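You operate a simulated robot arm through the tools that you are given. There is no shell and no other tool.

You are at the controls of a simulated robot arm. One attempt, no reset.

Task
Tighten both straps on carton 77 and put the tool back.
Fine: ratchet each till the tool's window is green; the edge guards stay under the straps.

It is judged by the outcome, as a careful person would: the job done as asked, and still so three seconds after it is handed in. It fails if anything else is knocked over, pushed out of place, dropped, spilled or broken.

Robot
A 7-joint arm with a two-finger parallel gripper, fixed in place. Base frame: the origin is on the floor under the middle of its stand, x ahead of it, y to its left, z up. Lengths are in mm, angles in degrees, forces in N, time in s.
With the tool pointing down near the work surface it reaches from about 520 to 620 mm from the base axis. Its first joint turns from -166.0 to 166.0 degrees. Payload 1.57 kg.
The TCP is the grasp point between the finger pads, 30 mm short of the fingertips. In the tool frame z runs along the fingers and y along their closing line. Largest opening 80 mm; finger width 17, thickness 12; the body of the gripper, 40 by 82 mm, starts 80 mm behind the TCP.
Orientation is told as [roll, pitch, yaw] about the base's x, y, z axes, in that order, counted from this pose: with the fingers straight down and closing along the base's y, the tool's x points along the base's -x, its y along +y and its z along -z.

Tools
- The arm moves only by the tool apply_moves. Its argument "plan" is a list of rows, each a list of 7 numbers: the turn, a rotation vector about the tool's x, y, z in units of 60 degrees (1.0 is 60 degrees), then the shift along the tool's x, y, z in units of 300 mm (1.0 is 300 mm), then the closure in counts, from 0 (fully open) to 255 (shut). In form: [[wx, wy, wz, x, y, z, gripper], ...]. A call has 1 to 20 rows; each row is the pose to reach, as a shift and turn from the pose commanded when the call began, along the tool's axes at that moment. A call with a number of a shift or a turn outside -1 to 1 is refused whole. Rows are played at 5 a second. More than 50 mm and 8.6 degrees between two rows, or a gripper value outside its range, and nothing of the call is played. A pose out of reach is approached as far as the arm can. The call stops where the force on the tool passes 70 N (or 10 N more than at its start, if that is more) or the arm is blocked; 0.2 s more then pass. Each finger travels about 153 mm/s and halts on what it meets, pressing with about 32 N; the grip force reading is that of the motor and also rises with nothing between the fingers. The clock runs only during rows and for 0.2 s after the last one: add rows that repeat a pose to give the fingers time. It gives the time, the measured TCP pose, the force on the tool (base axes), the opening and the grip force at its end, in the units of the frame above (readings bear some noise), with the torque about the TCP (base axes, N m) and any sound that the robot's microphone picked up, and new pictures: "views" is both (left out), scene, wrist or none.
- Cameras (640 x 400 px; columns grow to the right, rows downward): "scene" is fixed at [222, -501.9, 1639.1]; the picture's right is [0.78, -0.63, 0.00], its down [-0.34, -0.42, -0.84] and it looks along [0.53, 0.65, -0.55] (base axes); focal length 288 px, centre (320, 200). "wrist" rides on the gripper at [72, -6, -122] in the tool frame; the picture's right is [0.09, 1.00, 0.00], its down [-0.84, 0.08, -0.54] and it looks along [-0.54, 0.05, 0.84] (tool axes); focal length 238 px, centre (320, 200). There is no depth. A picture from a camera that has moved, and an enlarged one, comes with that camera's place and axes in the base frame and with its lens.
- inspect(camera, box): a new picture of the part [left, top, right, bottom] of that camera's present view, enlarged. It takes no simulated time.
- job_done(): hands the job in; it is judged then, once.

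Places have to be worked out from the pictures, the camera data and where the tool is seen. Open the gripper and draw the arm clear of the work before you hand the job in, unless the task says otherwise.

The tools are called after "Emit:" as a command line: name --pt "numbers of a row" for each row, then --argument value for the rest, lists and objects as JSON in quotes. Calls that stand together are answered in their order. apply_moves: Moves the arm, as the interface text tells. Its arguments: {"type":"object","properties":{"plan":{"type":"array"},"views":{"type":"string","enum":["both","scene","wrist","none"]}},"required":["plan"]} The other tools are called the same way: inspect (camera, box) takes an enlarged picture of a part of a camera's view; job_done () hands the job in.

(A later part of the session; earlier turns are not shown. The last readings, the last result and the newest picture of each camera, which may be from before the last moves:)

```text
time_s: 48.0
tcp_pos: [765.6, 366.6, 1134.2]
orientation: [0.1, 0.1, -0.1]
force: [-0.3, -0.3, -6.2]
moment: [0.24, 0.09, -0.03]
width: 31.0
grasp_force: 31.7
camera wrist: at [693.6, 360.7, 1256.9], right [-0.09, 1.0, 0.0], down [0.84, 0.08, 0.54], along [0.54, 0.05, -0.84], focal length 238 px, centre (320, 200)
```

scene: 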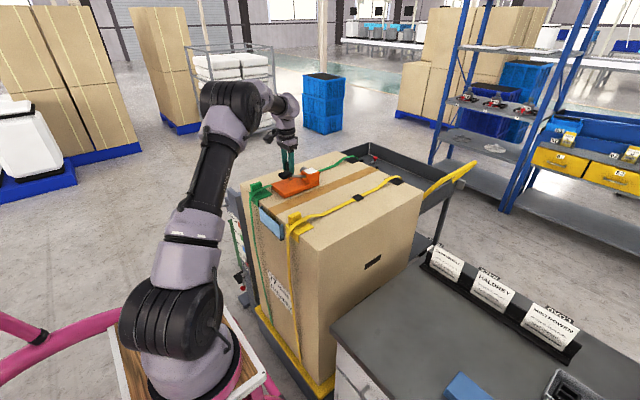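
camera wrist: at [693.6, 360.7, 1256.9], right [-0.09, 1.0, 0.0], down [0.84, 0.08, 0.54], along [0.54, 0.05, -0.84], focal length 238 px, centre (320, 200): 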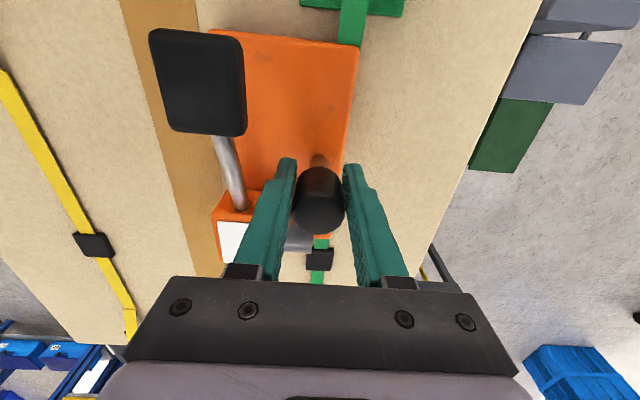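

No resistance so far; the plate's edge is now under the strap line. I'll keep sliding until the drum is centred on the strap (TCP y≈393), then settle it down.

Emit:
apply_moves --pt "0 0 0 0 0.025 0 255" --pt "0 0 0 0 0.05 0 255" --pt "0 0 0 0 0.075 0 255" --pt "0 0 0 0 0.088 0 255" --pt "0 0 0 0 0.088 0.005 255" --pt "0 0 0 0 0.088 0.01 255" --pt "0 0 0 0 0.088 0.01 255" --views "both"

```text
time_s: 49.6
tcp_pos: [765.1, 394.3, 1133.3]
orientation: [0.2, 0.0, -0.1]
force: [5.6, 2.9, 21.1]
moment: [-0.17, 0.21, -0.03]
width: 31.0
grasp_force: 32.1
camera wrist: at [693.3, 386.7, 1255.4], right [-0.09, 1.0, 0.0], down [0.84, 0.07, 0.54], along [0.54, 0.05, -0.84], focal length 238 px, centre (320, 200)
```

scene: 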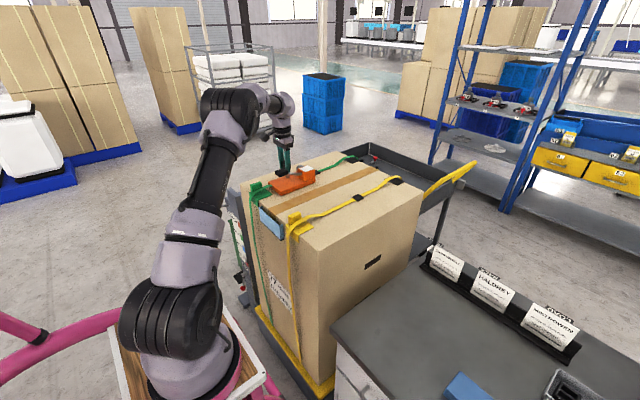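
wrist: 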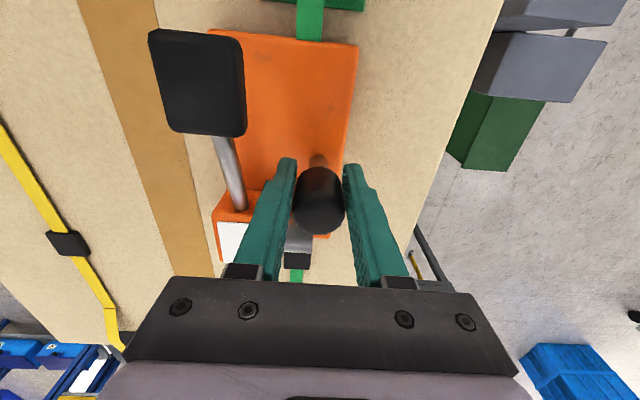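

Nothing audible happened during the slide. Before trying another placement, I'll test this one with a full press stroke: release the knob, press the paddle to just above its stop, and come back up.

Emit:
apply_moves --pt "0 0 0 0 0 -0.006 255" --pt "0 0 0 0 0 -0.006 170" --pt "0 0 0 0 0 -0.006 96" --pt "0 0 0 0 0 -0.006 96" --pt "0 0 0 0 0 -0.12 96" --pt "0 0 0 0 0 -0.25 96" --pt "0 0 0 0.1 -0.1 -0.25 180" --pt "0 0 0 0.19 -0.197 -0.25 255" --pt "0 0 0 0.19 -0.197 -0.25 255" --pt "0 0 0 0.19 -0.197 -0.15 255" --pt "0 0 0 0.19 -0.197 -0.11 255" --pt "0 0 0 0.193 -0.197 -0.08 255" --pt "0 0 0 0.2 -0.197 -0.05 255" --pt "0 0 0 0.205 -0.197 -0.025 255" --pt "0 0 0 0.205 -0.197 -0.02 255" --pt "0 0 0 0.2 -0.197 -0.08 255" --pt "0 0 0 0.19 -0.197 -0.25 255" --pt "0 0 0 0.19 -0.197 -0.25 255" --views "both"

```text
refused: row 17 steps farther than a row can; nothing moved
```

Emit:
apply_moves --pt "0 0 0 0 0 -0.006 255" --pt "0 0 0 0 0 -0.006 170" --pt "0 0 0 0 0 -0.006 96" --pt "0 0 0 0 0 -0.006 96" --pt "0 0 0 0 0 -0.12 96" --pt "0 0 0 0 0 -0.25 96" --pt "0 0 0 0.1 -0.1 -0.25 180" --pt "0 0 0 0.19 -0.197 -0.25 255" --pt "0 0 0 0.19 -0.197 -0.25 255" --pt "0 0 0 0.19 -0.197 -0.15 255" --pt "0 0 0 0.19 -0.197 -0.11 255" --pt "0 0 0 0.193 -0.197 -0.08 255" --pt "0 0 0 0.2 -0.197 -0.05 255" --pt "0 0 0 0.205 -0.197 -0.025 255" --pt "0 0 0 0.205 -0.197 -0.02 255" --pt "0 0 0 0.2 -0.197 -0.1 255" --pt "0 0 0 0.19 -0.197 -0.2 255" --pt "0 0 0 0.19 -0.197 -0.27 255" --views "both"

```text
time_s: 53.4
tcp_pos: [708.7, 333.7, 1213.9]
orientation: [0.1, 0.1, -0.1]
force: [0.4, -0.7, -0.5]
moment: [-0.01, 0.02, -0.01]
width: 0.0
grasp_force: 21.5
camera wrist: at [636.9, 326.7, 1335.6], right [-0.09, 1.0, 0.0], down [0.84, 0.08, 0.54], along [0.54, 0.05, -0.84], focal length 238 px, centre (320, 200)
```

scene: 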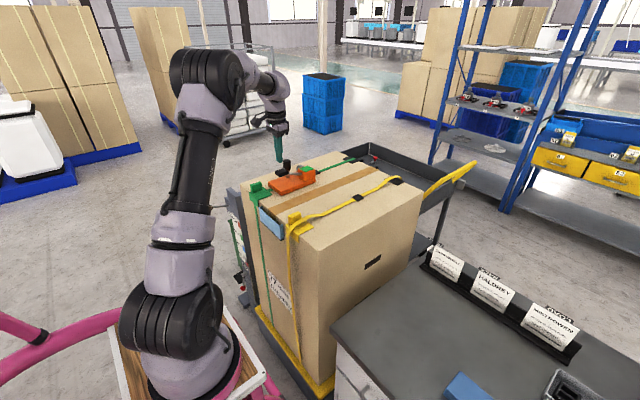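
wrist: 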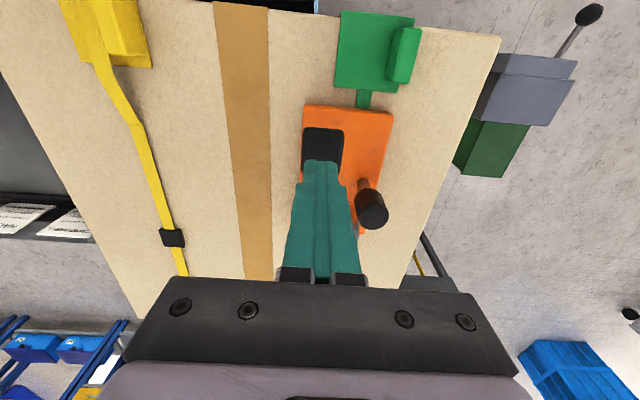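

Something changed here: the green strap no longer arches over the guard. I'll zoom in on it and the window.

Emit:
inspect --camera "scene" --box '[235, 145, 345, 225]'

Emit:
inspect --camera "wrist" --box '[280, 0, 450, 260]'

Emit:
inspect --camera "scene" --box '[230, 170, 300, 300]'

```text
5.00 times, centred on (290, 185) of scene
camera zoom: at [222.0, -501.9, 1639.1], right [0.78, -0.63, 0.0], down [-0.34, -0.42, -0.84], along [0.53, 0.65, -0.55], focal length 1438 px, centre (470, 275)
```

zoom: 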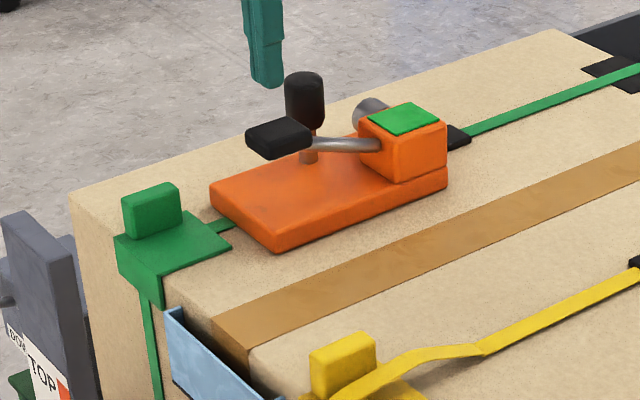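

```text
1.54 times, centred on (365, 130) of wrist
camera zoom: at [636.9, 326.7, 1335.6], right [-0.09, 1.0, 0.0], down [0.84, 0.08, 0.54], along [0.54, 0.05, -0.84], focal length 367 px, centre (251, 308)
```

zoom: 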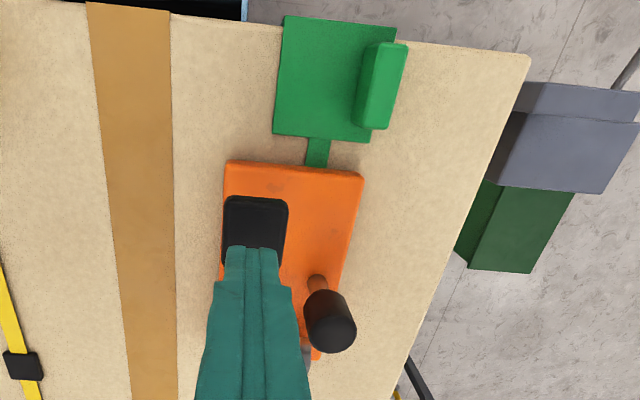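

```text
3.08 times, centred on (265, 235) of scene
camera zoom: at [222.0, -501.9, 1639.1], right [0.78, -0.63, 0.0], down [-0.34, -0.42, -0.84], along [0.53, 0.65, -0.55], focal length 885 px, centre (489, 92)
```

zoom: 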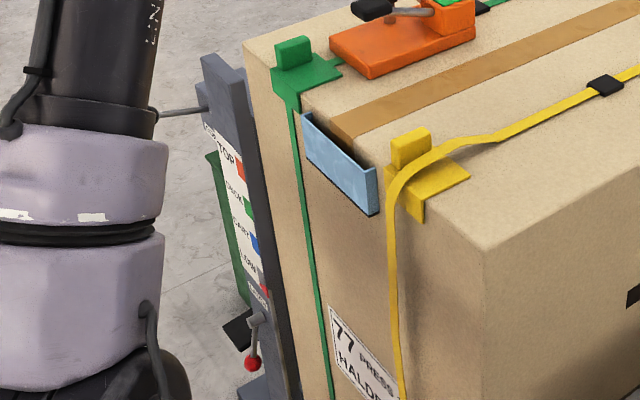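

The window is green and the strap has pulled flat, so the sideways slide was the right way to engage it. Green is done, and I won't press again. Next I'll regrip the knob so I can back the tool out the same way, sideways to -y, before lifting.

Emit:
apply_moves --pt "0 0 0 -0.1 0.1 0 160" --pt "0 0 0 -0.19 0.195 0 80" --pt "0 0 0 -0.19 0.195 0 80" --pt "0 0 0 -0.19 0.195 0.08 80" --pt "0 0 0 -0.19 0.195 0.17 80" --pt "0 0 0 -0.19 0.195 0.24 80" --pt "0 0 0 -0.19 0.195 0.268 80" --pt "0 0 0 -0.19 0.195 0.268 80" --views "both"

```text
time_s: 55.2
tcp_pos: [764.9, 392.2, 1131.8]
orientation: [0.0, 0.1, -0.2]
force: [0.0, 0.5, -0.6]
moment: [0.03, 0.01, -0.02]
width: 55.0
grasp_force: 0.1
camera wrist: at [693.3, 386.2, 1254.3], right [-0.09, 1.0, 0.0], down [0.84, 0.08, 0.54], along [0.54, 0.05, -0.84], focal length 238 px, centre (320, 200)
```

scene: 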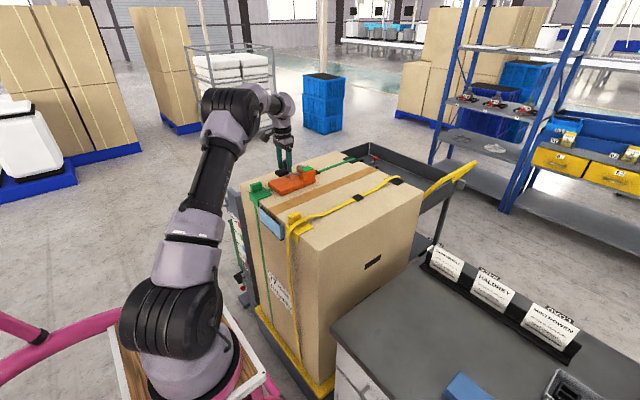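
wrist: 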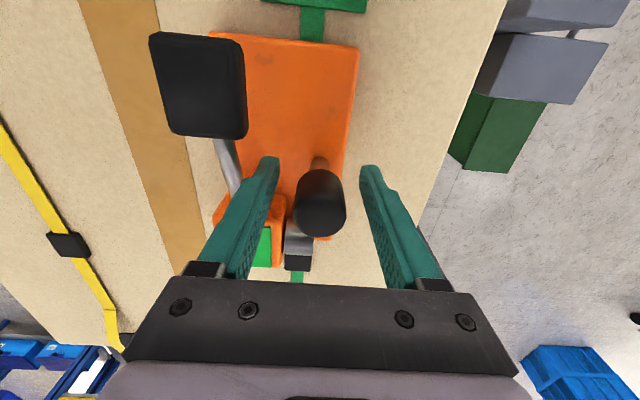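

The knob is centred between the fingers and the window still reads green. I'll close, lift about 2 mm, and slide straight out to -y.

Emit:
apply_moves --pt "0 0 0 0 0 0 150" --pt "0 0 0 0 0 0 220" --pt "0 0 0 0 0 0 255" --pt "0 0 0 0 0 0 255" --pt "0 0 0 0 0 -0.004 255" --pt "0 0 0 0 0 -0.008 255" --pt "0 0 0 0 -0.025 -0.008 255" --pt "0 0 0 0 -0.055 -0.008 255" --pt "0 0 0 0 -0.085 -0.008 255" --pt "0 0 0 0 -0.115 -0.008 255" --pt "0 0 0 0 -0.145 -0.008 255" --pt "0 0 0 0 -0.18 -0.008 255" --pt "0 0 0 0 -0.215 -0.008 255" --pt "0 0 0 0 -0.25 -0.008 255" --pt "0 0 0 0 -0.26 -0.008 255" --views "both"

```text
time_s: 58.4
tcp_pos: [764.9, 314.8, 1133.6]
orientation: [0.0, 0.1, -0.2]
force: [-0.4, -0.2, -5.9]
moment: [0.23, 0.1, 0.02]
width: 30.6
grasp_force: 31.8
camera wrist: at [694.2, 307.9, 1256.1], right [-0.09, 1.0, 0.0], down [0.84, 0.08, 0.54], along [0.54, 0.05, -0.84], focal length 238 px, centre (320, 200)
```

scene: 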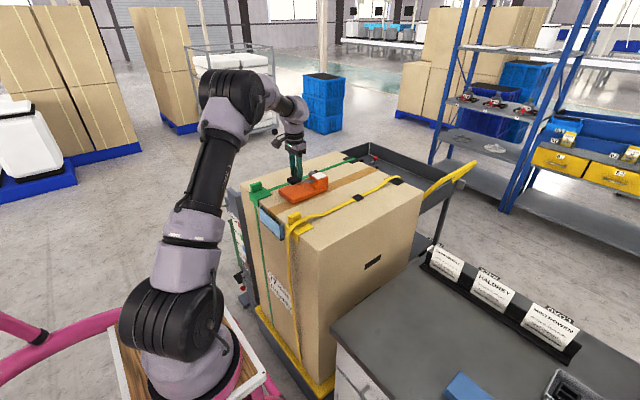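
wrist: 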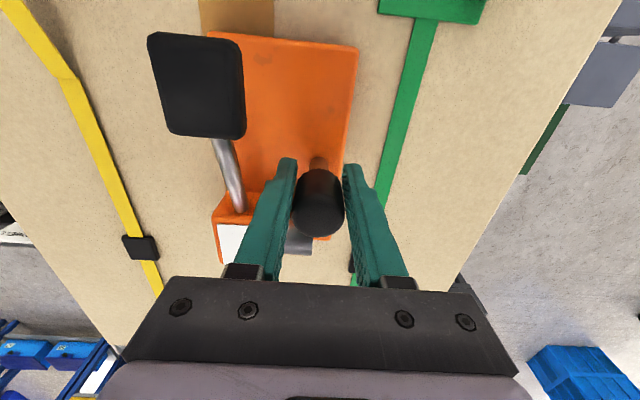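

Emit:
inspect --camera "scene" --box '[240, 165, 300, 215]'

Emit:
inspect --camera "scene" --box '[320, 145, 420, 210]'

```text
8.00 times, centred on (270, 190) of scene
camera zoom: at [222.0, -501.9, 1639.1], right [0.78, -0.63, 0.0], down [-0.34, -0.42, -0.84], along [0.53, 0.65, -0.55], focal length 2301 px, centre (720, 280)
```

zoom: 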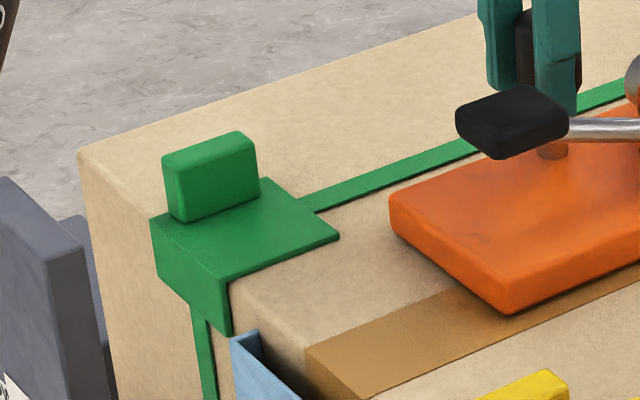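

```text
6.15 times, centred on (370, 178) of scene
camera zoom: at [222.0, -501.9, 1639.1], right [0.78, -0.63, 0.0], down [-0.34, -0.42, -0.84], along [0.53, 0.65, -0.55], focal length 1770 px, centre (12, 338)
```

zoom: 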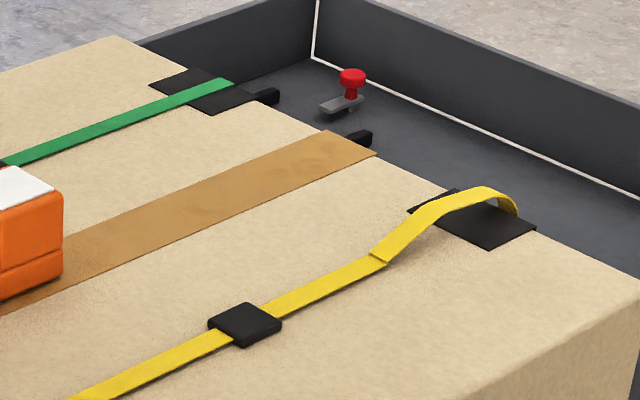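

Green strap stays tight, the window is back to white, and the guard hasn't moved. Now the yellow strap: I'll lift, carry the tool to its -y side (TCP y≈70), and hover there to measure the strap from close up.

Emit:
apply_moves --pt "0 0 0 0 0 -0.08 255" --pt "0 0 0 0 -0.03 -0.18 255" --pt "0 0 0 0 -0.15 -0.22 255" --pt "0 0 0 0 -0.29 -0.22 255" --pt "0 0 0 0 -0.43 -0.22 255" --pt "0 0 0 0 -0.57 -0.22 255" --pt "0 0 0 0 -0.7 -0.22 255" --pt "0 0 0 0 -0.817 -0.22 255" --pt "0 0 0 0 -0.817 -0.22 255" --views "both"

```text
time_s: 60.4
tcp_pos: [766.1, 68.1, 1200.4]
orientation: [-0.1, 0.1, 0.0]
force: [0.7, 0.2, -5.6]
moment: [0.18, 0.12, 0.0]
width: 30.8
grasp_force: 31.7
camera wrist: at [694.1, 61.8, 1321.6], right [-0.09, 1.0, 0.0], down [0.84, 0.08, 0.54], along [0.54, 0.05, -0.84], focal length 238 px, centre (320, 200)
```

scene: 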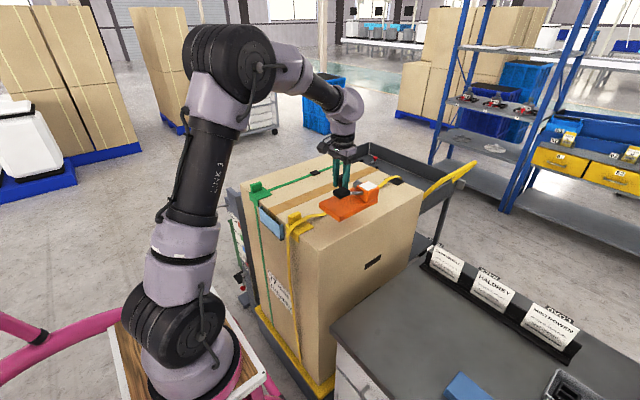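
wrist: 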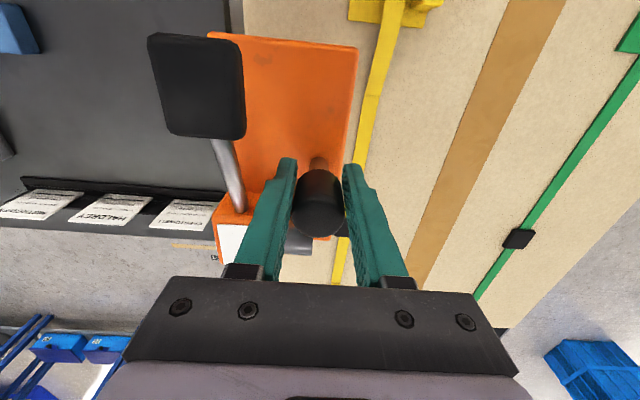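

Emit:
inspect --camera "wrist" --box '[300, 0, 460, 120]'

Emit:
inspect --camera "wrist" --box '[250, 180, 450, 300]'

```text
3.33 times, centred on (380, 60) of wrist
camera zoom: at [694.1, 61.8, 1321.6], right [-0.09, 1.0, 0.0], down [0.84, 0.08, 0.54], along [0.54, 0.05, -0.84], focal length 794 px, centre (120, 667)
```

zoom: 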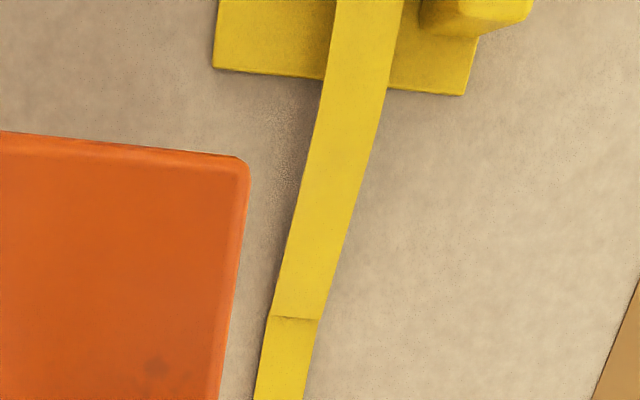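

```text
3.20 times, centred on (350, 240) of wrist
camera zoom: at [694.1, 61.8, 1321.6], right [-0.09, 1.0, 0.0], down [0.84, 0.08, 0.54], along [0.54, 0.05, -0.84], focal length 763 px, centre (224, 72)
```

zoom: 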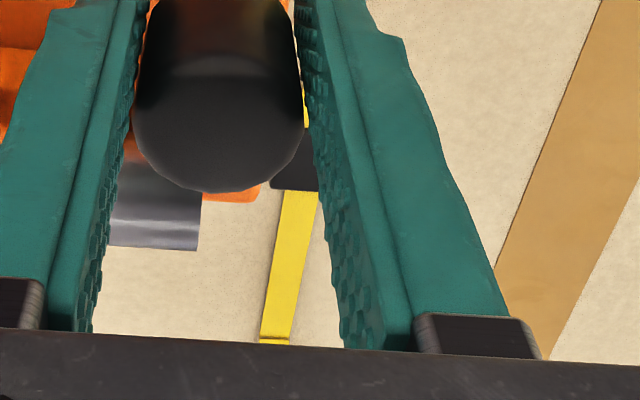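

Yellow strap y≈121; its guard spans y 85–155 with its back edge at x≈672. By the same offset as green, the final TCP should be about y 134.5. I'll touch down at y≈69, lift 2 mm, and slide toward the strap.

Emit:
apply_moves --pt "0 0 0 0.003 0 0.08 255" --pt "0 0 0 0.003 0 0.16 255" --pt "0 0 0 0.003 0 0.21 255" --pt "0 0 0 0.003 0 0.225 255" --pt "0 0 0 0.003 0 0.229 255" --pt "0 0 0 0.003 0 0.22 255" --pt "0 0 0 0.003 0.03 0.22 255" --pt "0 0 0 0.003 0.06 0.22 255" --pt "0 0 0 0.003 0.09 0.22 255" --pt "0 0 0 0.003 0.12 0.22 255" --pt "0 0 0 0.003 0.15 0.22 255" --views "both"

```text
time_s: 62.8
tcp_pos: [762.7, 114.7, 1133.7]
orientation: [0.0, 0.1, -0.1]
force: [0.3, 0.3, -6.2]
moment: [0.22, 0.1, 0.0]
width: 30.5
grasp_force: 32.0
camera wrist: at [691.9, 108.2, 1256.4], right [-0.09, 1.0, 0.0], down [0.84, 0.08, 0.54], along [0.54, 0.05, -0.84], focal length 238 px, centre (320, 200)
```

scene: 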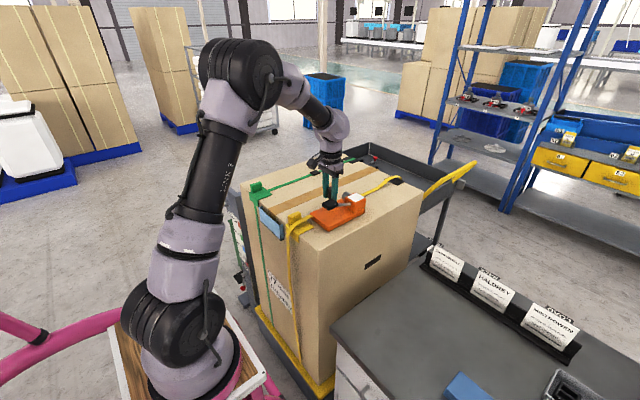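
wrist: 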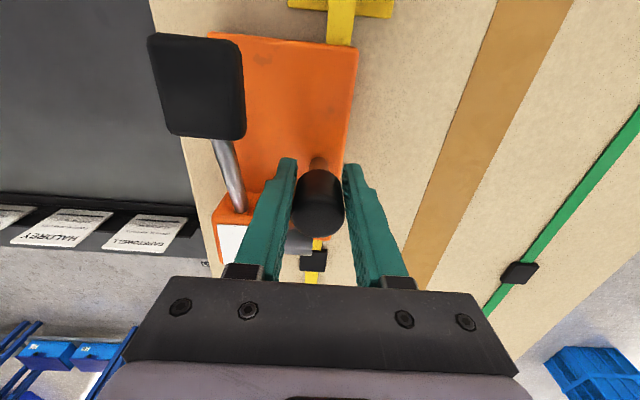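

Sliding freely. I'll do the last 20 mm until the drum is centred on the yellow strap, then settle the plate down.

Emit:
apply_moves --pt "0 0 0 -0.004 0.025 0 255" --pt "0 0 0 -0.008 0.05 0 255" --pt "0 0 0 -0.008 0.066 0 255" --pt "0 0 0 -0.008 0.066 0.004 255" --pt "0 0 0 -0.008 0.066 0.009 255" --pt "0 0 0 -0.008 0.066 0.009 255" --views "both"

```text
time_s: 64.2
tcp_pos: [765.3, 134.6, 1132.5]
orientation: [0.1, -0.1, -0.1]
force: [0.5, -2.0, 8.4]
moment: [-0.23, 0.2, 0.0]
width: 30.8
grasp_force: 31.9
camera wrist: at [694.1, 127.5, 1254.3], right [-0.09, 1.0, 0.0], down [0.84, 0.08, 0.54], along [0.54, 0.05, -0.84], focal length 238 px, centre (320, 200)
```

scene: 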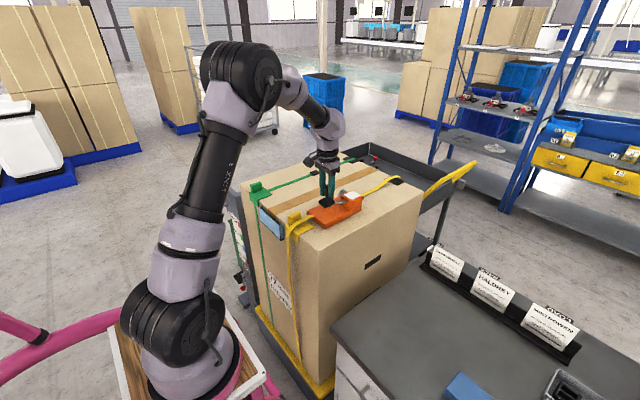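
wrist: 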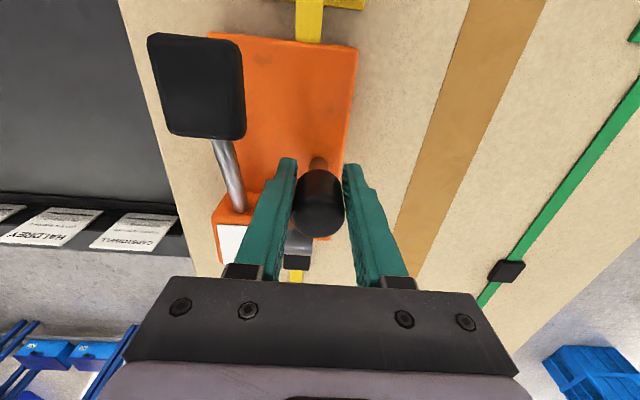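

Alignment matches the green case: buckle and strap show at the same pixels. I'll repeat exactly the same sequence of release, one full press stroke on the paddle, and back up.

Emit:
apply_moves --pt "0 0 0 0 0 -0.006 255" --pt "0 0 0 0 0 -0.006 170" --pt "0 0 0 0 0 -0.006 96" --pt "0 0 0 0 0 -0.006 96" --pt "0 0 0 0 0 -0.12 96" --pt "0 0 0 0 0 -0.25 96" --pt "0 0 0 0.1 -0.1 -0.25 180" --pt "0 0 0 0.19 -0.197 -0.25 255" --pt "0 0 0 0.19 -0.197 -0.25 255" --pt "0 0 0 0.19 -0.197 -0.15 255" --pt "0 0 0 0.19 -0.197 -0.11 255" --pt "0 0 0 0.193 -0.197 -0.08 255" --pt "0 0 0 0.2 -0.197 -0.05 255" --pt "0 0 0 0.205 -0.197 -0.025 255" --pt "0 0 0 0.205 -0.197 -0.02 255" --pt "0 0 0 0.2 -0.197 -0.1 255" --pt "0 0 0 0.19 -0.197 -0.2 255" --pt "0 0 0 0.19 -0.197 -0.27 255" --views "both"

```text
time_s: 68.0
tcp_pos: [709.2, 75.4, 1212.6]
orientation: [0.1, 0.0, -0.2]
force: [-0.2, 0.4, -0.2]
moment: [-0.01, -0.01, -0.01]
width: 0.2
grasp_force: 21.3
camera wrist: at [637.6, 69.3, 1335.0], right [-0.09, 1.0, 0.0], down [0.84, 0.08, 0.54], along [0.54, 0.05, -0.84], focal length 238 px, centre (320, 200)
```

scene: 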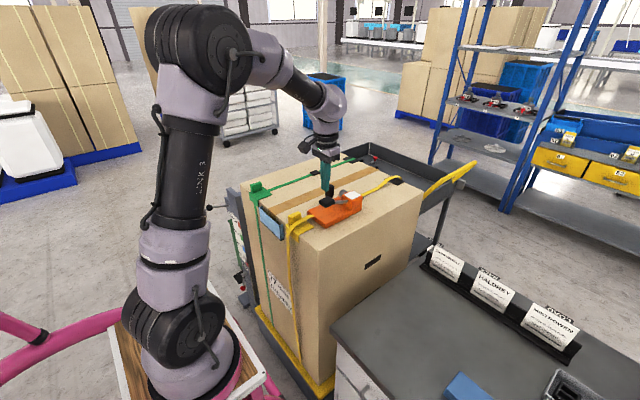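
wrist: 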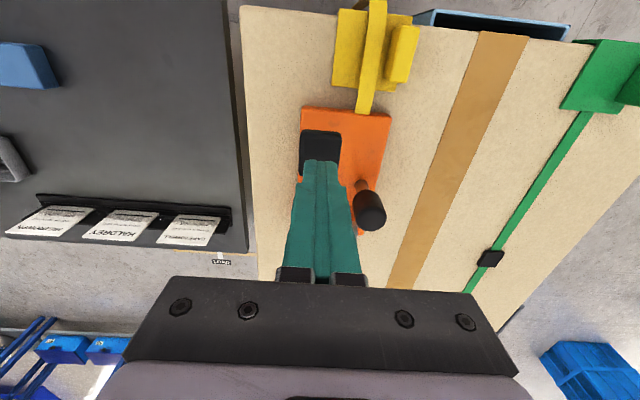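

Emit:
inspect --camera "scene" --box '[270, 170, 400, 260]'

Emit:
inspect --camera "wrist" --box '[280, 0, 450, 260]'

```text
4.44 times, centred on (335, 215) of scene
camera zoom: at [222.0, -501.9, 1639.1], right [0.78, -0.63, 0.0], down [-0.34, -0.42, -0.84], along [0.53, 0.65, -0.55], focal length 1278 px, centre (253, 133)
```

zoom: 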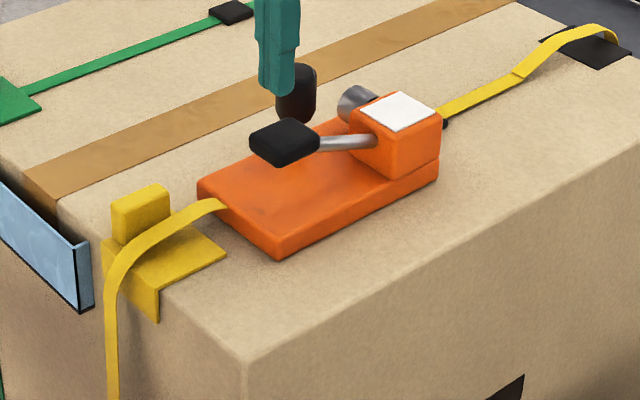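

```text
1.54 times, centred on (365, 130) of wrist
camera zoom: at [637.6, 69.3, 1335.0], right [-0.09, 1.0, 0.0], down [0.84, 0.08, 0.54], along [0.54, 0.05, -0.84], focal length 367 px, centre (251, 308)
```

zoom: 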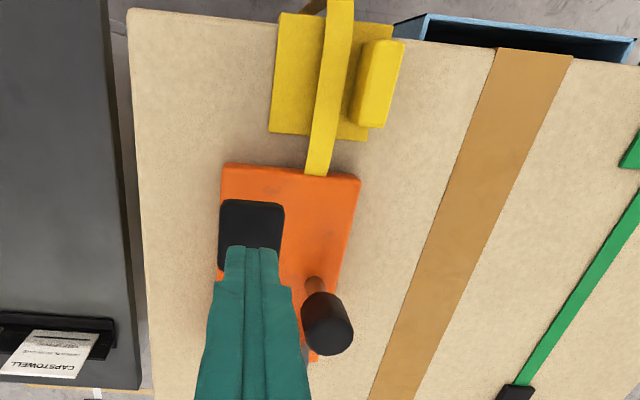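

The window is still white after one stroke, so it probably takes more than one; green had an earlier full press too. I'll give one more stroke, slightly deeper, and check the window again.

Emit:
apply_moves --pt "0 0 0 0 0 0.08 255" --pt "0 0 0 0 0 0.15 255" --pt "0 0 0 0.003 0 0.18 255" --pt "0 0 0 0.007 0 0.205 255" --pt "0 0 0 0.01 0 0.23 255" --pt "0 0 0 0.014 0 0.25 255" --pt "0 0 0 0.014 0 0.256 255" --pt "0 0 0 0.014 0 0.256 255" --pt "0 0 0 0.007 0 0.16 255" --pt "0 0 0 0 0 0.06 255" --pt "0 0 0 0 0 0 255" --views "both"

```text
time_s: 70.4
tcp_pos: [709.7, 75.9, 1213.7]
orientation: [0.1, 0.1, -0.2]
force: [0.8, -0.7, 0.2]
moment: [-0.01, 0.04, 0.01]
width: 0.0
grasp_force: 21.1
camera wrist: at [636.7, 68.7, 1335.4], right [-0.09, 1.0, 0.0], down [0.84, 0.08, 0.54], along [0.54, 0.05, -0.84], focal length 238 px, centre (320, 200)
```

scene: 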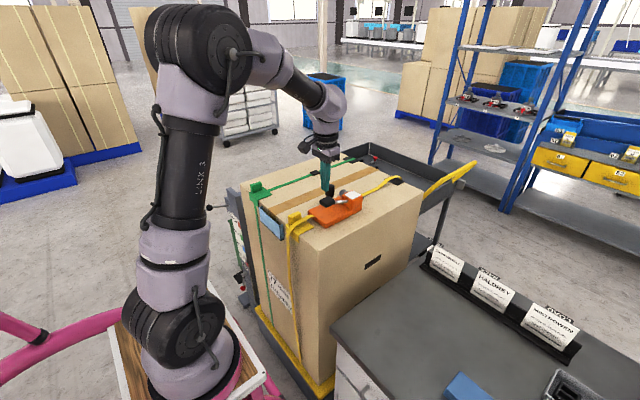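
wrist: 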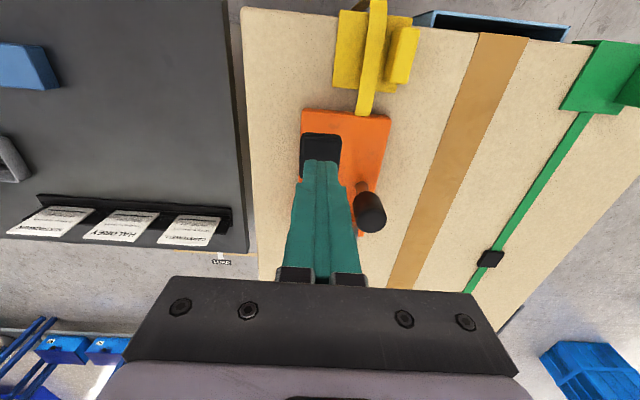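

Emit:
inspect --camera "scene" --box '[270, 170, 400, 260]'

```text
4.44 times, centred on (335, 215) of scene
camera zoom: at [222.0, -501.9, 1639.1], right [0.78, -0.63, 0.0], down [-0.34, -0.42, -0.84], along [0.53, 0.65, -0.55], focal length 1278 px, centre (253, 133)
```

zoom: 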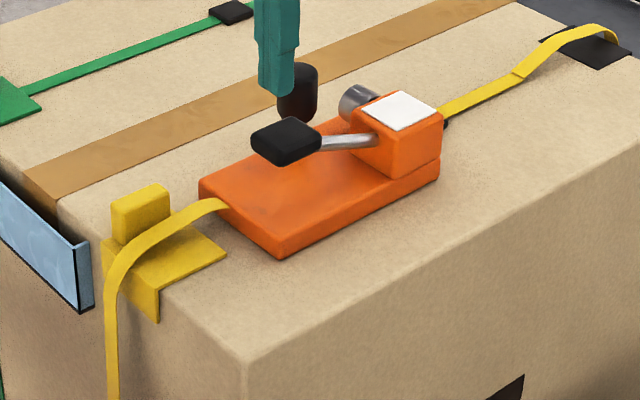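

Still white. This time I'll press right down to the hard stop, as I did in the very first green test, and look at the window while holding it there.

Emit:
apply_moves --pt "0 0 0 0 0 0.08 255" --pt "0 0 0 0 0 0.15 255" --pt "0 0 0 0.003 0 0.18 255" --pt "0 0 0 0.007 0 0.205 255" --pt "0 0 0 0.01 0 0.23 255" --pt "0 0 0 0.014 0 0.25 255" --pt "0 0 0 0.014 0 0.258 255" --pt "0 0 0 0.014 0 0.264 255" --views "both"

```text
time_s: 72.2
tcp_pos: [703.9, 74.8, 1133.7]
orientation: [0.1, 0.1, -0.1]
force: [-3.1, -0.1, 3.0]
moment: [-0.02, 0.09, -0.02]
width: 0.0
grasp_force: 21.1
camera wrist: at [633.2, 68.9, 1255.4], right [-0.09, 1.0, 0.0], down [0.84, 0.08, 0.54], along [0.54, 0.05, -0.84], focal length 238 px, centre (320, 200)
```

scene: 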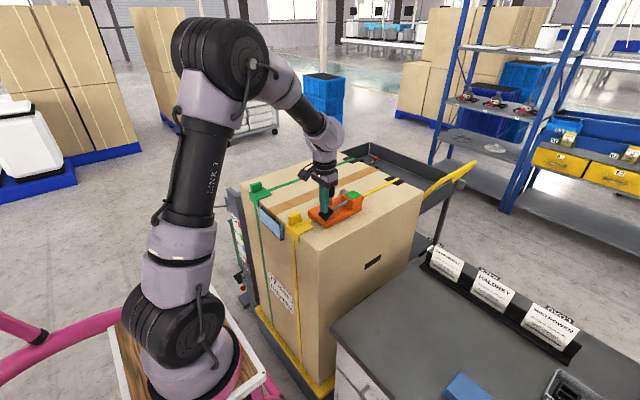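
wrist: 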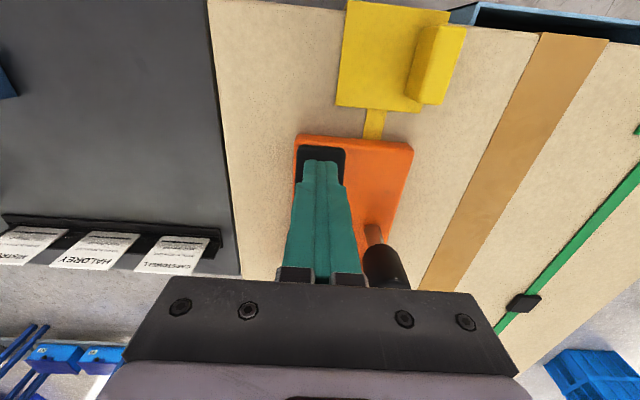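

The yellow strap has pulled flat and the window shows green. I'll lift off gently and confirm it stays green with the lever back up.

Emit:
apply_moves --pt "0 0 0 0 0 -0.06 255" --pt "0 0 0 0 0 -0.16 255" --pt "0 0 0 0 0 -0.265 255" --pt "0 0 0 0 0 -0.265 255" --views "both"

Emit:
inspect --camera "scene" --box '[270, 170, 400, 260]'

Emit:
inspect --camera "scene" --box '[235, 160, 335, 230]'

```text
time_s: 73.2
tcp_pos: [706.2, 75.0, 1212.2]
orientation: [0.2, 0.1, -0.1]
force: [1.0, -0.1, 1.5]
moment: [-0.01, -0.02, -0.02]
width: 0.0
grasp_force: 21.1
camera wrist: at [634.5, 67.5, 1334.7], right [-0.09, 1.0, 0.0], down [0.84, 0.08, 0.54], along [0.54, 0.05, -0.84], focal length 238 px, centre (320, 200)
```

scene: 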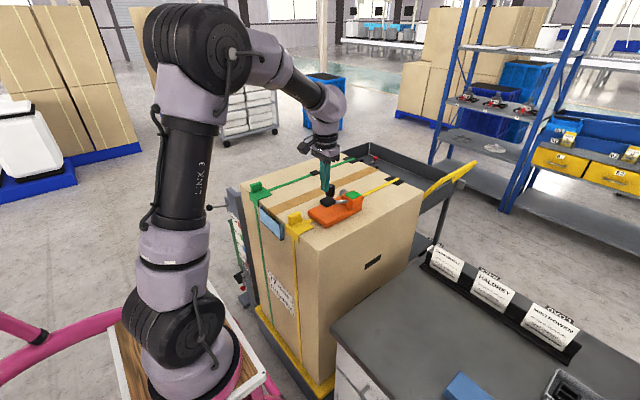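
wrist: 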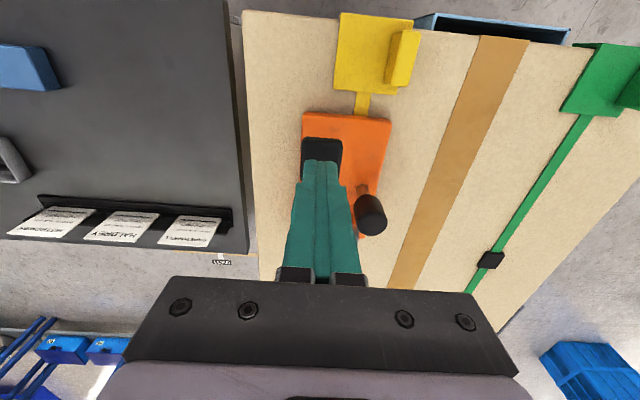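

```text
4.44 times, centred on (335, 215) of scene
camera zoom: at [222.0, -501.9, 1639.1], right [0.78, -0.63, 0.0], down [-0.34, -0.42, -0.84], along [0.53, 0.65, -0.55], focal length 1278 px, centre (253, 133)
```

zoom: 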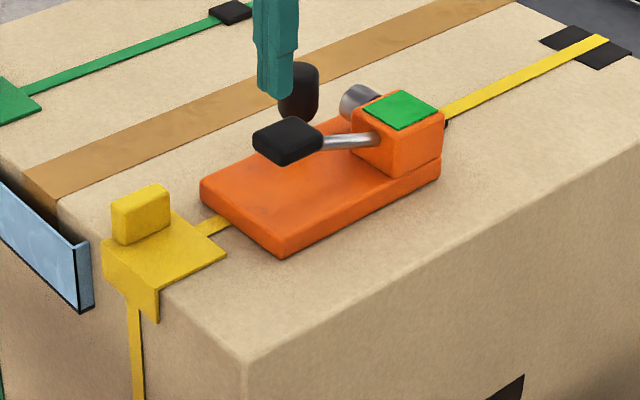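

```text
5.71 times, centred on (285, 195) of scene
camera zoom: at [222.0, -501.9, 1639.1], right [0.78, -0.63, 0.0], down [-0.34, -0.42, -0.84], along [0.53, 0.65, -0.55], focal length 1644 px, centre (520, 229)
```

zoom: 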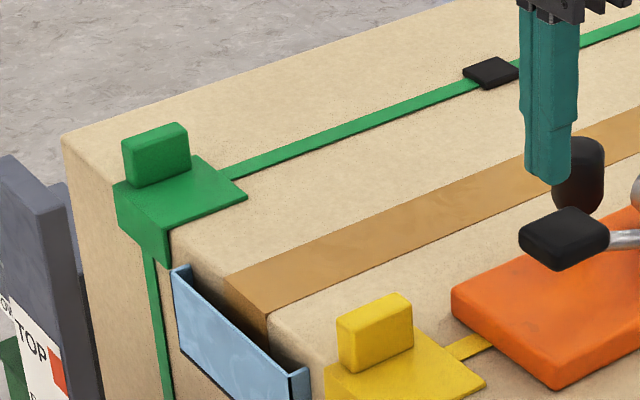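

Both straps are now tight, both guards are in place, and the window is still green with the lever up. I'll move over the knob and descend with open fingers to regrip.

Emit:
apply_moves --pt "0 0 0 -0.1 0.1 0 160" --pt "0 0 0 -0.196 0.195 0 80" --pt "0 0 0 -0.196 0.195 0 80" --pt "0 0 0 -0.196 0.195 0.08 80" --pt "0 0 0 -0.196 0.195 0.17 80" --pt "0 0 0 -0.196 0.195 0.24 80" --pt "0 0 0 -0.196 0.195 0.267 80" --pt "0 0 0 -0.196 0.195 0.267 80" --views "both"

```text
time_s: 75.0
tcp_pos: [762.6, 133.3, 1131.5]
orientation: [0.1, 0.0, -0.2]
force: [-0.3, 0.2, 0.9]
moment: [-0.03, 0.03, 0.02]
width: 54.9
grasp_force: 0.0
camera wrist: at [691.7, 126.5, 1253.9], right [-0.09, 1.0, 0.0], down [0.84, 0.08, 0.54], along [0.54, 0.05, -0.84], focal length 238 px, centre (320, 200)
```

scene: 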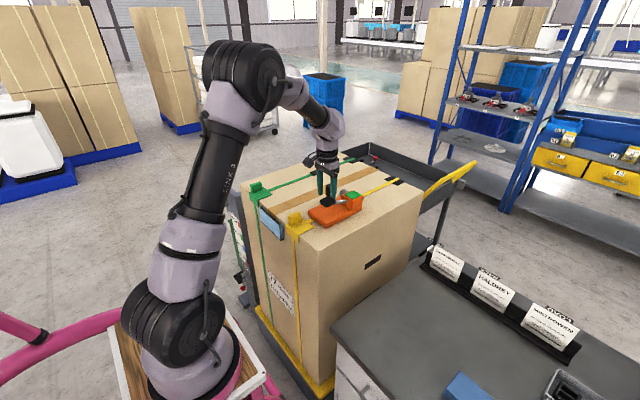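
wrist: 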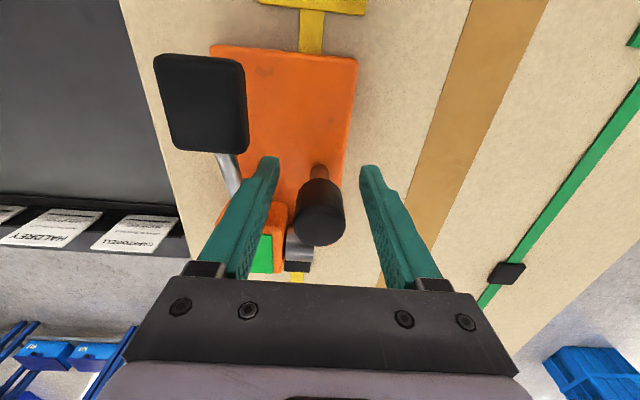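

The tool moved about 7 mm toward +x during the strokes, so I'll shift with it before closing. Then I'll lift about 2 mm and slide out to -y as before.

Emit:
apply_moves --pt "0 0 0 -0.012 0 0 80" --pt "0 0 0 -0.023 0 0 80" --pt "0 0 0 -0.023 0 0 150" --pt "0 0 0 -0.023 0 0 220" --pt "0 0 0 -0.023 0 0 255" --pt "0 0 0 -0.023 0 0 255" --pt "0 0 0 -0.023 0 -0.004 255" --pt "0 0 0 -0.023 0 -0.008 255" --pt "0 0 0 -0.023 -0.025 -0.008 255" --pt "0 0 0 -0.023 -0.055 -0.008 255" --pt "0 0 0 -0.023 -0.085 -0.008 255" --pt "0 0 0 -0.023 -0.115 -0.008 255" --pt "0 0 0 -0.023 -0.145 -0.008 255" --pt "0 0 0 -0.023 -0.18 -0.008 255" --pt "0 0 0 -0.023 -0.215 -0.008 255" --pt "0 0 0 -0.023 -0.25 -0.008 255" --views "both"

```text
time_s: 78.4
tcp_pos: [770.2, 58.7, 1135.1]
orientation: [-0.1, 0.0, -0.1]
force: [-0.3, -0.3, -6.4]
moment: [0.19, 0.11, 0.01]
width: 30.6
grasp_force: 31.7
camera wrist: at [699.3, 52.3, 1257.5], right [-0.09, 1.0, 0.0], down [0.84, 0.08, 0.54], along [0.54, 0.05, -0.84], focal length 238 px, centre (320, 200)
```

scene: 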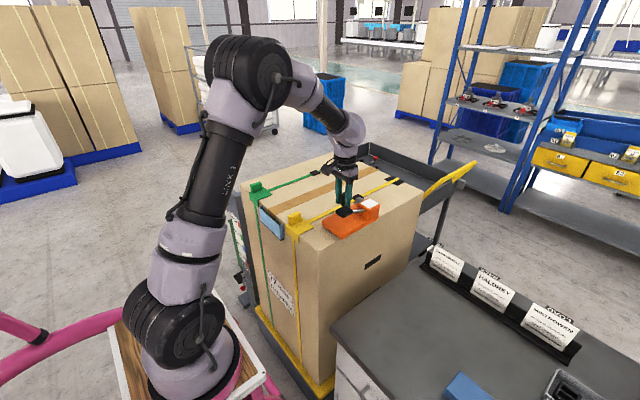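
wrist: 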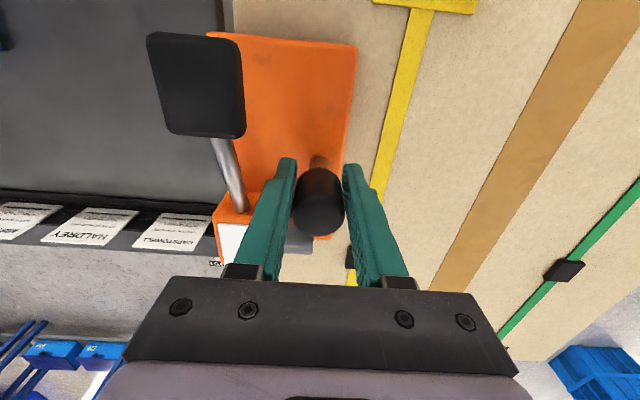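

The tool is free of both straps and the yellow strap stays tight. I'll lift it and carry it back over its spot on the bench (TCP 744, -240).

Emit:
apply_moves --pt "0 0 0 0 0 -0.1 255" --pt "0 0 0 0 0 -0.217 255" --pt "0 0 0 0.012 -0.14 -0.217 255" --pt "0 0 0 0.024 -0.28 -0.217 255" --pt "0 0 0 0.036 -0.42 -0.217 255" --pt "0 0 0 0.05 -0.56 -0.217 255" --pt "0 0 0 0.065 -0.7 -0.217 255" --pt "0 0 0 0.078 -0.85 -0.217 255" --pt "0 0 0 0.087 -0.995 -0.217 255" --pt "0 0 0 0.087 -0.995 -0.217 255" --views "both"

```text
time_s: 80.6
tcp_pos: [742.3, -240.8, 1200.3]
orientation: [0.1, 0.1, 0.0]
force: [0.7, -0.2, -6.4]
moment: [0.21, 0.12, 0.01]
width: 30.4
grasp_force: 31.9
camera wrist: at [672.9, -247.8, 1322.0], right [-0.09, 1.0, 0.0], down [0.84, 0.08, 0.54], along [0.54, 0.05, -0.84], focal length 238 px, centre (320, 200)
```

scene: 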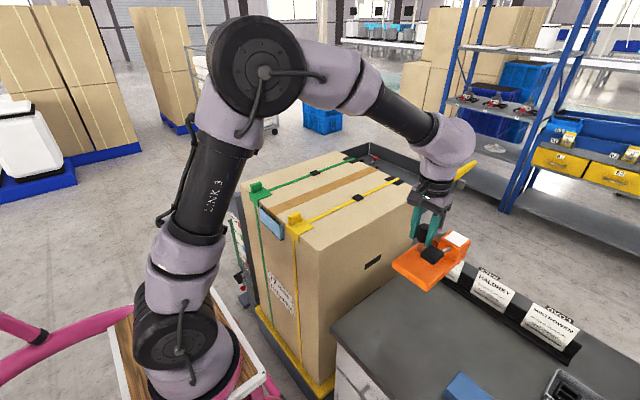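
wrist: 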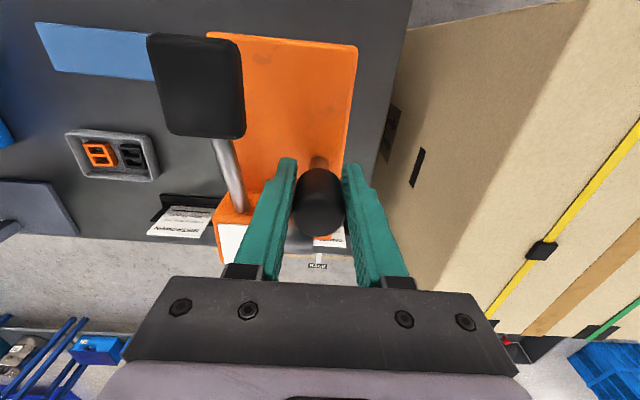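

Both straps look tight from here. I'll lower the tool straight down onto its bench spot, stopping about 10 mm above.

Emit:
apply_moves --pt "0 0 0 -0.004 0.004 0.14 255" --pt "0 0 0 -0.004 0.004 0.28 255" --pt "0 0 0 -0.004 0.004 0.42 255" --pt "0 0 0 -0.004 0.004 0.56 255" --pt "0 0 0 -0.004 0.004 0.7 255" --pt "0 0 0 -0.004 0.004 0.82 255" --pt "0 0 0 -0.004 0.004 0.9 255" --pt "0 0 0 -0.004 0.004 0.955 255" --pt "0 0 0 -0.004 0.004 0.955 255" --views "both"

```text
time_s: 82.6
tcp_pos: [743.9, -238.7, 910.0]
orientation: [0.1, 0.0, -0.1]
force: [0.1, -0.9, -5.9]
moment: [0.17, 0.12, 0.04]
width: 30.9
grasp_force: 32.3
camera wrist: at [673.0, -246.2, 1033.4], right [-0.09, 1.0, 0.0], down [0.84, 0.08, 0.54], along [0.54, 0.05, -0.84], focal length 238 px, centre (320, 200)
```

scene: 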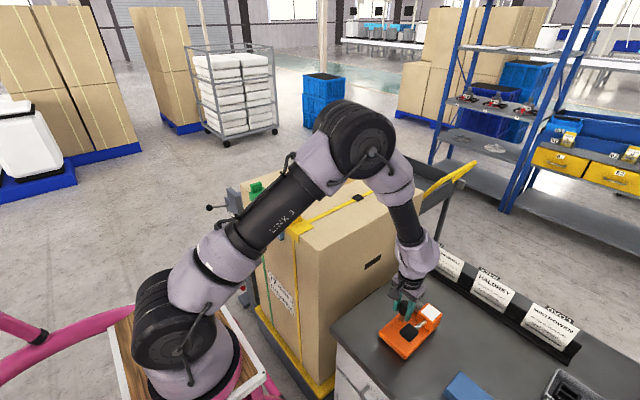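
wrist: 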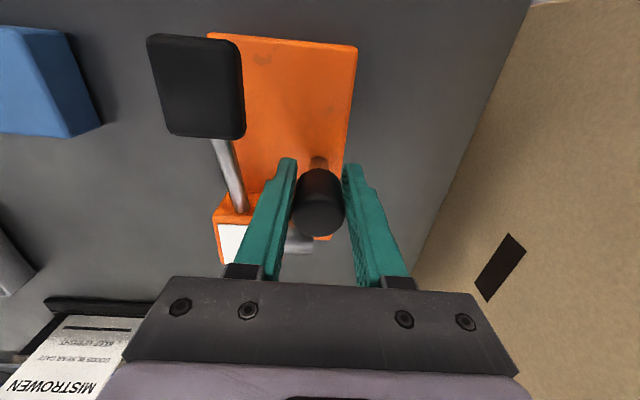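

It's about 8 mm above the bench at the original spot. I'll lower slowly to contact.

Emit:
apply_moves --pt "0 0 0 0 0 0.01 255" --pt "0 0 0 0 0 0.02 255" --pt "0 0 0 0 0 0.025 255" --pt "0 0 0 0 0 0.03 255" --pt "0 0 0 0 0 0.03 255" --views "none"

```text
time_s: 83.8
tcp_pos: [745.4, -237.4, 902.8]
orientation: [0.1, 0.1, -0.1]
force: [-0.2, 0.1, -5.3]
moment: [0.23, 0.11, 0.02]
width: 30.9
grasp_force: 32.0
```

Still hanging freely at z 902.8, so I'll keep lowering in small steps until the weight comes off.

Emit:
apply_moves --pt "0 0 0 0 0 0.005 255" --pt "0 0 0 0 0 0.01 255" --pt "0 0 0 0 0 0.01 255" --views "none"

```text
time_s: 84.6
tcp_pos: [746.0, -238.5, 902.2]
orientation: [0.0, -0.1, 0.0]
force: [-6.1, 3.7, 29.2]
moment: [0.08, 0.15, -0.04]
width: 30.6
grasp_force: 32.0
```

The tool is now firmly on the bench at [746, -238], within about 2 mm of where I picked it up. I'll ease off, open, and rise clear.

Emit:
apply_moves --pt "0 0 0 0 0 -0.006 255" --pt "0 0 0 0 0 -0.008 200" --pt "0 0 0 0 0 -0.008 96" --pt "0 0 0 0 0 -0.008 96" --pt "0 0 0 0 0 -0.008 96" --pt "0 0 0 0 0 -0.1 96" --pt "0 0 0 0 0 -0.22 96" --pt "0 0 0 0 0 -0.36 96" --pt "0 0 0 0 0 -0.5 60" --pt "0 0 0 0 0 -0.65 0" --pt "0 0 0 0 0 -0.8 0" --pt "0 0 0 0 0 -0.95 0" --views "both"

```text
time_s: 87.2
tcp_pos: [744.1, -240.1, 1185.8]
orientation: [0.0, 0.2, 0.0]
force: [0.6, -0.8, 0.3]
moment: [0.04, 0.0, 0.0]
width: 80.1
grasp_force: 0.0
camera wrist: at [673.7, -245.9, 1308.0], right [-0.09, 1.0, 0.0], down [0.84, 0.08, 0.54], along [0.54, 0.05, -0.84], focal length 238 px, centre (320, 200)
```

scene: 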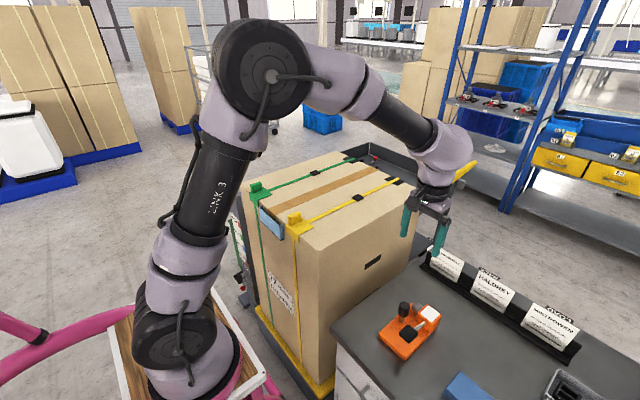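
wrist: 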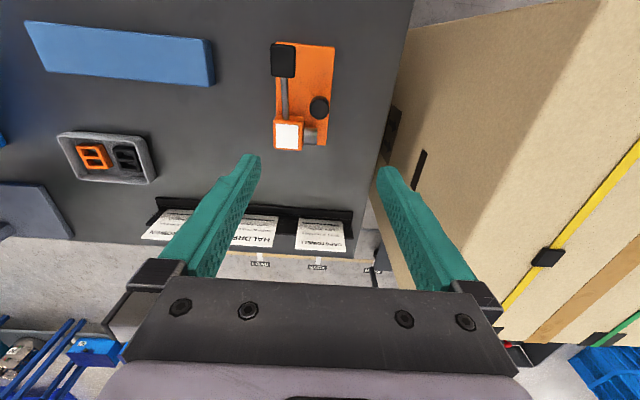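

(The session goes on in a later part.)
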